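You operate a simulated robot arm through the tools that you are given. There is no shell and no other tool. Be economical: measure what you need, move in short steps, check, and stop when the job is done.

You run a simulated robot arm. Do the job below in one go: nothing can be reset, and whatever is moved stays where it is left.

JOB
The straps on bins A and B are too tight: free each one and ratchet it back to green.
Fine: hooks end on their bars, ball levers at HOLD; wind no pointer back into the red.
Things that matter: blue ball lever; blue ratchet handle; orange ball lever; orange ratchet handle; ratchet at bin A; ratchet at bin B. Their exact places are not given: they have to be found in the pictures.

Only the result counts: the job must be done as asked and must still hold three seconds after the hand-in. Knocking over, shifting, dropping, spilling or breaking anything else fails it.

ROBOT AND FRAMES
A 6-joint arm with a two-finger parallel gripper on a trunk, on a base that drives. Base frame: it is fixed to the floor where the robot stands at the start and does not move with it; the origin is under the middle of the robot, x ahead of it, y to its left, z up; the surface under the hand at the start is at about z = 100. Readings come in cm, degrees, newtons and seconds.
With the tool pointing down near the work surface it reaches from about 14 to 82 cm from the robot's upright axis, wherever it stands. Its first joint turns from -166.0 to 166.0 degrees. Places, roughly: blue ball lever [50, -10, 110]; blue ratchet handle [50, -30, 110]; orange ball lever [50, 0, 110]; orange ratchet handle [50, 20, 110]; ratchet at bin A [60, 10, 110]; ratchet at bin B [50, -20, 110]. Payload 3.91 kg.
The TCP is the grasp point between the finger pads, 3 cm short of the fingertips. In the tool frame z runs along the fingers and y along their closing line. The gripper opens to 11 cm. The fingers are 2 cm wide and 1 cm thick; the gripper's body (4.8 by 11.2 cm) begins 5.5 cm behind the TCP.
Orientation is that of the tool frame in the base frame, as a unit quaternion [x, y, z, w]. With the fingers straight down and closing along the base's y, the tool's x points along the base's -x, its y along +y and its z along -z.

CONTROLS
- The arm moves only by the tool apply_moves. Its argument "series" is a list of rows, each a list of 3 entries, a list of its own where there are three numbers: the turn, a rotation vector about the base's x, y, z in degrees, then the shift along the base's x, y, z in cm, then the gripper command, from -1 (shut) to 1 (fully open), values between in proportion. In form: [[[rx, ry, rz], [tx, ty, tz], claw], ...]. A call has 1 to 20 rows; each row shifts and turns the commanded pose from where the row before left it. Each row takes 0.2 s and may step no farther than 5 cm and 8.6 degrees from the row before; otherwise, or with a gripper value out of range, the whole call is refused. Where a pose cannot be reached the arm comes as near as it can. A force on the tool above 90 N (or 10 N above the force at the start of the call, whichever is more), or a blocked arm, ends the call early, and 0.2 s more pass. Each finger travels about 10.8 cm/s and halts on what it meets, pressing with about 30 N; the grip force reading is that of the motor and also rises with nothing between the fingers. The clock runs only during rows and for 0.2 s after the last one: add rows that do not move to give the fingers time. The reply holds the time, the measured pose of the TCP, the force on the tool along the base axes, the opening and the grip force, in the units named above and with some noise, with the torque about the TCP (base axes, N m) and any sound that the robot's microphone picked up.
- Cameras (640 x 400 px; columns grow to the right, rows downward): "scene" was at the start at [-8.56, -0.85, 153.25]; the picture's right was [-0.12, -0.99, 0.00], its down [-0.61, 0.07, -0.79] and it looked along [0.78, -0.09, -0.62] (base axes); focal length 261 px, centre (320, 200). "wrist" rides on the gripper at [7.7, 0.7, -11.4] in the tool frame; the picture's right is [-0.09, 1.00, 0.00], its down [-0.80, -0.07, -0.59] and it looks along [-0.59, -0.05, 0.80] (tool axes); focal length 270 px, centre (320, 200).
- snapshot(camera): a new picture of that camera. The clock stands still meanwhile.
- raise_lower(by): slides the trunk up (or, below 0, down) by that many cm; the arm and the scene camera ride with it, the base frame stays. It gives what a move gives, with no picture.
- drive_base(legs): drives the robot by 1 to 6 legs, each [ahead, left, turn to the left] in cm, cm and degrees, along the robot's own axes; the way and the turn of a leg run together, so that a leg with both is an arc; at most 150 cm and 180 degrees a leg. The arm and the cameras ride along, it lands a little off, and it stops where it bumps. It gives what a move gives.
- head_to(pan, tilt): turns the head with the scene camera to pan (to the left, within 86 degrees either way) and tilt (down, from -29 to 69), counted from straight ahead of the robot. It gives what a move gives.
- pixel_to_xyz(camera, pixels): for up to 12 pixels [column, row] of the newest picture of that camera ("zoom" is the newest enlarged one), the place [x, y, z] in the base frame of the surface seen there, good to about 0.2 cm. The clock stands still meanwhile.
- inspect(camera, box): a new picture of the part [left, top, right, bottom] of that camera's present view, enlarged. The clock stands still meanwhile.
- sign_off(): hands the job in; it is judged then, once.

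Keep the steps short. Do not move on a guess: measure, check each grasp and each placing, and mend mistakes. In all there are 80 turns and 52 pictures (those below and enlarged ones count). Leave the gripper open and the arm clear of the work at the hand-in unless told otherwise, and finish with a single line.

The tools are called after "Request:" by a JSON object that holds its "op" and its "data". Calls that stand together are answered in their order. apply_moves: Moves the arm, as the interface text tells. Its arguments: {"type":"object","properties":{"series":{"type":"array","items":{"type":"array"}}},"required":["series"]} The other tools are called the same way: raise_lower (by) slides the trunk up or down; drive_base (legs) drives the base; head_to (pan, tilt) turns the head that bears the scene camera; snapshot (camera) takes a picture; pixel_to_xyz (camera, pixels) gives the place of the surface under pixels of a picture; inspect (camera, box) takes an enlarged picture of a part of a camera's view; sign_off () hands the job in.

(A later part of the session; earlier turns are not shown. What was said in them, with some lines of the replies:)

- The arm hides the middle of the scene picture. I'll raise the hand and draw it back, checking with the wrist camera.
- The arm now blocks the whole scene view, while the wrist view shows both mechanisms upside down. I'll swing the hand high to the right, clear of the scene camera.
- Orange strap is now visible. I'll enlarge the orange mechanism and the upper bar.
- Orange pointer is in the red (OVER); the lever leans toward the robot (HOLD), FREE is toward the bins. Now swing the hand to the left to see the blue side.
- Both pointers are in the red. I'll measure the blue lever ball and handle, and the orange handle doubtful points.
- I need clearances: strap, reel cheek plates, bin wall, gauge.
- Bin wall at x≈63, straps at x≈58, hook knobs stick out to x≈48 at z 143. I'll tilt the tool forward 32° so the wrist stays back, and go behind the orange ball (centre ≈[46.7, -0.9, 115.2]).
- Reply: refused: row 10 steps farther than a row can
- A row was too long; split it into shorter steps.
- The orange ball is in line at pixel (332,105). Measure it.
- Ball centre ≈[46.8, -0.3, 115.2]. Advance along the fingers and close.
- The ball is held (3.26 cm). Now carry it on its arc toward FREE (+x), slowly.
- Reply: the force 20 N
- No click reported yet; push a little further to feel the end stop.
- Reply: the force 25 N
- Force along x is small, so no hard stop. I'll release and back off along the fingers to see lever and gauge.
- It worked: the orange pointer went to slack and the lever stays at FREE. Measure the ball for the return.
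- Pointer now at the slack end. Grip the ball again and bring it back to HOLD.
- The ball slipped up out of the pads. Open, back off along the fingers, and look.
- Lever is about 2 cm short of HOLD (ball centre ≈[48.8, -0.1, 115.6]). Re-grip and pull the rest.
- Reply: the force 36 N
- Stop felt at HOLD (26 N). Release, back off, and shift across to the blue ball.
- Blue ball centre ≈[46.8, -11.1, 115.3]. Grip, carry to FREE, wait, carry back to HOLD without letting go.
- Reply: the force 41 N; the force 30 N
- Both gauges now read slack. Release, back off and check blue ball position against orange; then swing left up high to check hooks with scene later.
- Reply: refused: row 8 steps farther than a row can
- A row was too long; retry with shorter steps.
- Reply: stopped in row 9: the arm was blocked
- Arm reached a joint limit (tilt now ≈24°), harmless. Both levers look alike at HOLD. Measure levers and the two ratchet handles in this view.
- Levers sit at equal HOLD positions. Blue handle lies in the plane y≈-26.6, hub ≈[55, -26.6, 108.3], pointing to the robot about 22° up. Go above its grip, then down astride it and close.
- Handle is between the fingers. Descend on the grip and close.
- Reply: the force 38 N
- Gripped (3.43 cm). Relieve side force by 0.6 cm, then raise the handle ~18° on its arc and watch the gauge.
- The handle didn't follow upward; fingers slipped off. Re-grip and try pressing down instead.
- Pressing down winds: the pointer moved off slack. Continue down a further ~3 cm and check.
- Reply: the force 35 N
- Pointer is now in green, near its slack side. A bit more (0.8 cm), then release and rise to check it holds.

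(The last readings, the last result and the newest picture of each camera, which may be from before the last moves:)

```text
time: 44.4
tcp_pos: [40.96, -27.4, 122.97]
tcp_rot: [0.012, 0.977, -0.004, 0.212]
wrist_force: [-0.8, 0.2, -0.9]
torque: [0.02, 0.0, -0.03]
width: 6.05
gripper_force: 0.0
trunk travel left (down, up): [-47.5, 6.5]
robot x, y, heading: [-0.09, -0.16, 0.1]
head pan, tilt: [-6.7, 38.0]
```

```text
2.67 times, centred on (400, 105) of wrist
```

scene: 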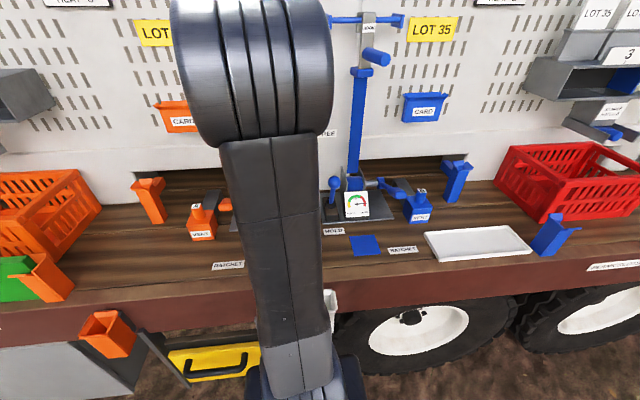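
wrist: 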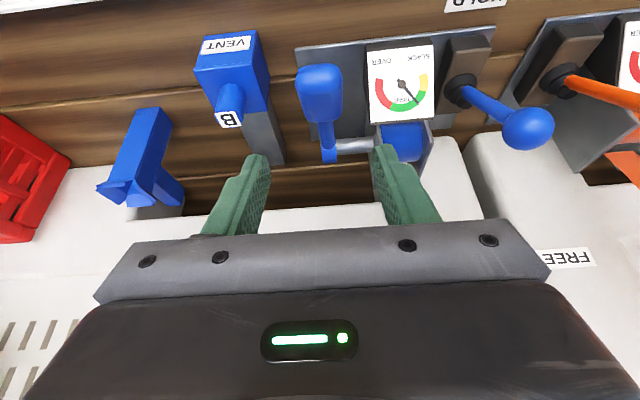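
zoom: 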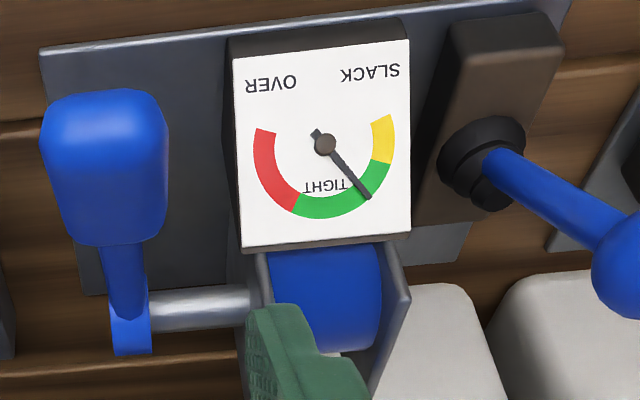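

Blue holds in green. Now go to the orange handle (mirror position y≈15.4).

Request:
{"op": "apply_moves", "data": {"series": [[[0, 0, 0], [0, 2, 4], 0.1], [[0, 0, 0], [0, 4.5, 0], 0.1], [[0, 0, 0], [0, 4.5, 0], 0.1], [[0, 0, 0], [0, 4.5, 0], 0.1], [[0, 0, 0], [0, 4.5, 0], 0.1], [[0, 0, 0], [0, 4.5, 0], 0.1], [[0, 0, 0], [0, 4.5, 0], 0.1], [[0, 0, 0], [0, 4.5, 0], 0.1], [[0, 0, 0], [0, 4.5, 0], 0.1], [[0, 0, 0], [0, 4.6, 0], 0.1], [[0, 0, 0], [0.7, 0, -4], 0.1], [[0, 0, 0], [0, 0, -2], 0.1]]}}

Request:
{"op": "snapshot", "data": {"camera": "wrist"}}

Request:
{"op": "snapshot", "data": {"camera": "scene"}}

```text
time: 47.0
tcp_pos: [41.48, 15.22, 120.73]
tcp_rot: [0.013, 0.977, -0.004, 0.212]
wrist_force: [-0.2, 0.7, 0.2]
torque: [-0.02, 0.0, -0.03]
width: 6.03
gripper_force: 0.1
trunk travel left (down, up): [-47.5, 6.5]
robot x, y, heading: [0.32, -0.02, -0.2]
head pan, tilt: [-6.7, 38.0]
```

```text
17 pictures are left
```

wrist: 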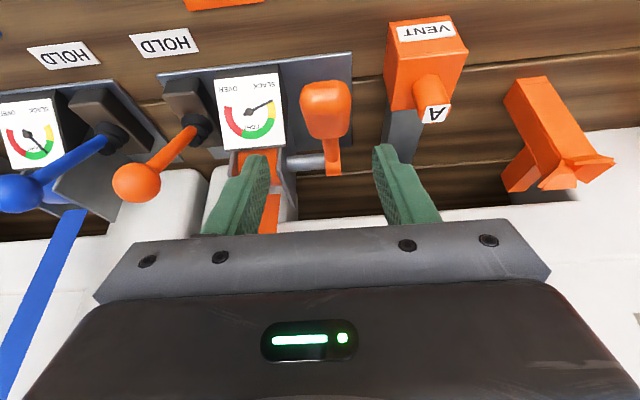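

```text
16 pictures are left
```

scene: 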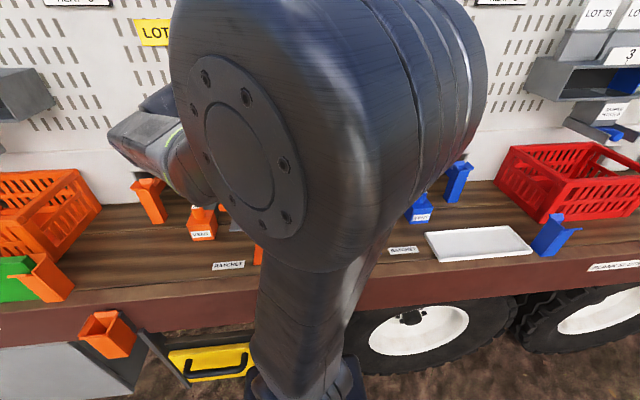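

Handle is centred between the fingers. Descend, close, and wind down 3 cm.

Request:
{"op": "apply_moves", "data": {"series": [[[0, 0, 0], [0, 0.1, -3.5], 0.1], [[0, 0, 0], [0.2, 0, -3.5], 0.1], [[0, 0, 0], [0, 0, 0], 0.1], [[0, 0, 0], [0, 0, 0], -0.7], [[0, 0, 0], [0, 0, 0], -0.7], [[0, 0, 0], [0, 0, 0], -0.7], [[0, 0, 0], [-0.3, 0, -1.0], -0.7], [[0, 0, 0], [-0.2, 0, -1.0], -0.7], [[0, 0, 0], [-0.2, 0, -1.0], -0.7], [[0, 0, 0], [-0.1, 0, -0.8], -0.7], [[0, 0, 0], [0, 0, -0.8], -0.7], [[0, 0, 0], [0, 0, 0], -0.7]]}}

Request:
{"op": "snapshot", "data": {"camera": "wrist"}}

```text
time: 49.6
tcp_pos: [40.75, 15.76, 109.0]
tcp_rot: [0.012, 0.977, -0.006, 0.213]
wrist_force: [-19.2, 33.1, 11.6]
torque: [0.73, -1.18, 1.04]
width: 3.39
gripper_force: 44.4
trunk travel left (down, up): [-47.5, 6.5]
robot x, y, heading: [0.24, -0.13, -0.1]
head pan, tilt: [-6.7, 38.0]
```

```text
15 pictures are left
```

wrist: 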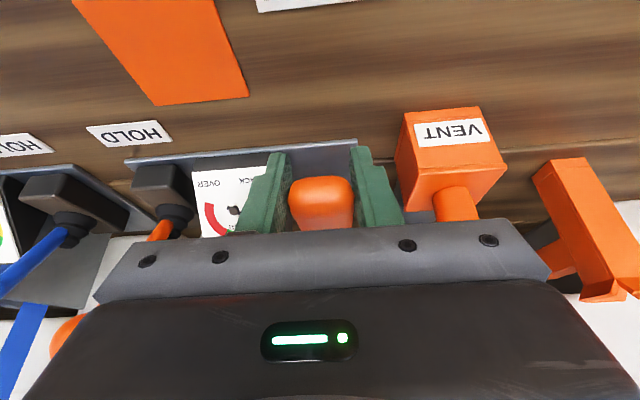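

The finger hides the pointer. By blue's figures 1.6 cm more lands in green with large margin; then release and check.

Request:
{"op": "apply_moves", "data": {"series": [[[0, 0, 0], [0, 0, -0.8], -0.7], [[0, 0, 0], [0, 0, -0.8], -0.7], [[0, 0, 0], [0, 0, 0], -0.7], [[0, 0, 0], [0, 0, 0.3], 0.1], [[0, 0, 0], [0, 0, 0], 0.1], [[0, 0, 0], [0, 0, 4], 0.1], [[0, 0, 0], [0, 0, 4], 0.1], [[0, 0, 0], [0, 0, 4], 0.1], [[0, 0, 0], [0, 0, 4], 0.1]]}}

Request:
{"op": "inspect", "data": {"camera": "wrist", "box": [0, 30, 360, 255]}}

```text
time: 51.6
tcp_pos: [41.16, 15.37, 124.02]
tcp_rot: [0.012, 0.977, -0.004, 0.211]
wrist_force: [0.3, -0.2, 0.0]
torque: [0.0, 0.0, -0.01]
width: 6.06
gripper_force: 0.1
trunk travel left (down, up): [-47.5, 6.5]
robot x, y, heading: [0.19, -0.02, -0.2]
head pan, tilt: [-6.7, 38.0]
```

```text
1.78 times, centred on (180, 142) of wrist
```

zoom: 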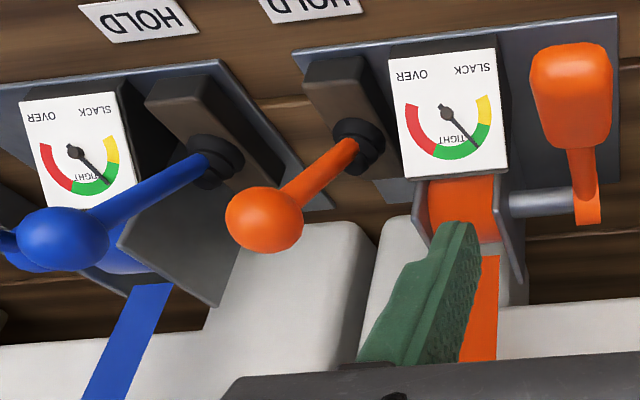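

Both pointers in green, levers at HOLD. Move the arm up, open, and away to the left to check both hooks.

Request:
{"op": "apply_moves", "data": {"series": [[[0, 8, 0], [-2, 0, 3], 0.1], [[0, 8, 0], [-2, 0, 3], 0.1], [[0, 8, 0], [-2, 0, 3], 0.5], [[0, 0, 0], [-2, 3, 2], 1], [[0, 0, 0], [0, 4.8, 0], 1], [[0, 0, 0], [0, 4.8, 0], 1], [[0, 0, 0], [0, 4.8, 0], 1], [[0, 0, 0], [0, 4.8, 0], 1], [[0, 0, 0], [0, 4.8, 0], 1]]}}

Request:
{"op": "snapshot", "data": {"camera": "scene"}}

Request:
{"op": "inspect", "data": {"camera": "scene", "box": [200, 0, 420, 140]}}

Request:
{"op": "inspect", "data": {"camera": "scene", "box": [225, 130, 445, 265]}}

```text
time: 53.6
tcp_pos: [32.9, 42.67, 134.72]
tcp_rot: [0.012, 1.0, -0.008, 0.004]
wrist_force: [0.7, -0.2, 0.0]
torque: [-0.04, 0.0, 0.01]
width: 11.0
gripper_force: 0.1
trunk travel left (down, up): [-47.5, 6.5]
robot x, y, heading: [-0.02, -0.11, -0.1]
head pan, tilt: [-6.7, 38.0]
```

```text
13 pictures are left
```

scene: 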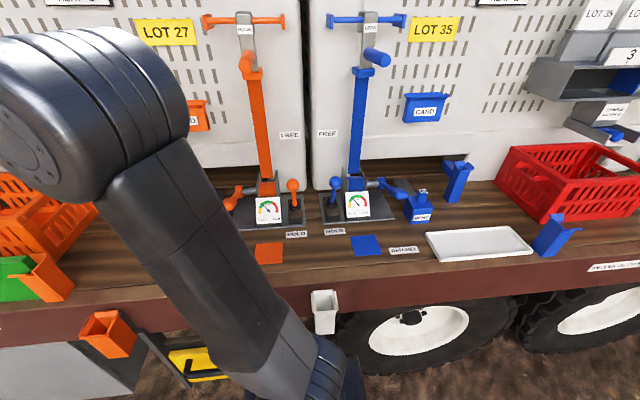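

```text
2.86 times, centred on (310, 70) of scene
```

zoom: 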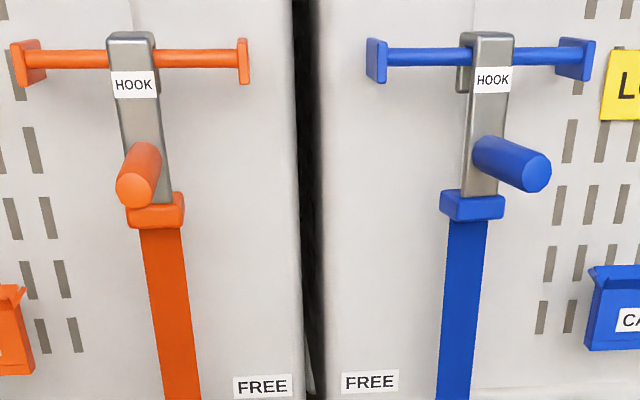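

```text
2.91 times, centred on (335, 198) of scene
```

zoom: 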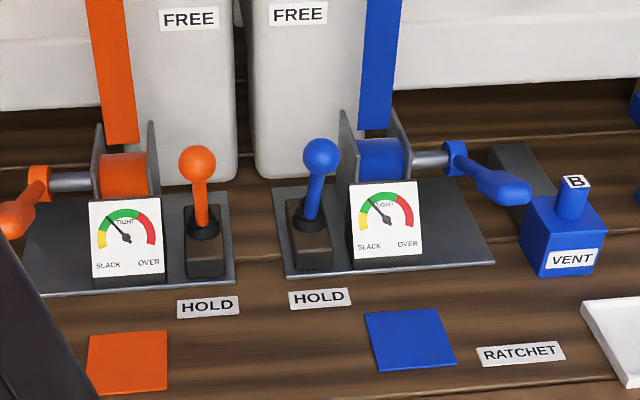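

Hooks sit on their bars, straps are taut, both pointers are in green, levers at HOLD, and the arm is clear with the gripper open. Handing in.

Request:
{"op": "sign_off", "data": {}}

```text
The job is handed in.
```

The straps on bins A and B were freed and ratcheted back to green, with hooks on their bars and ball levers at HOLD.
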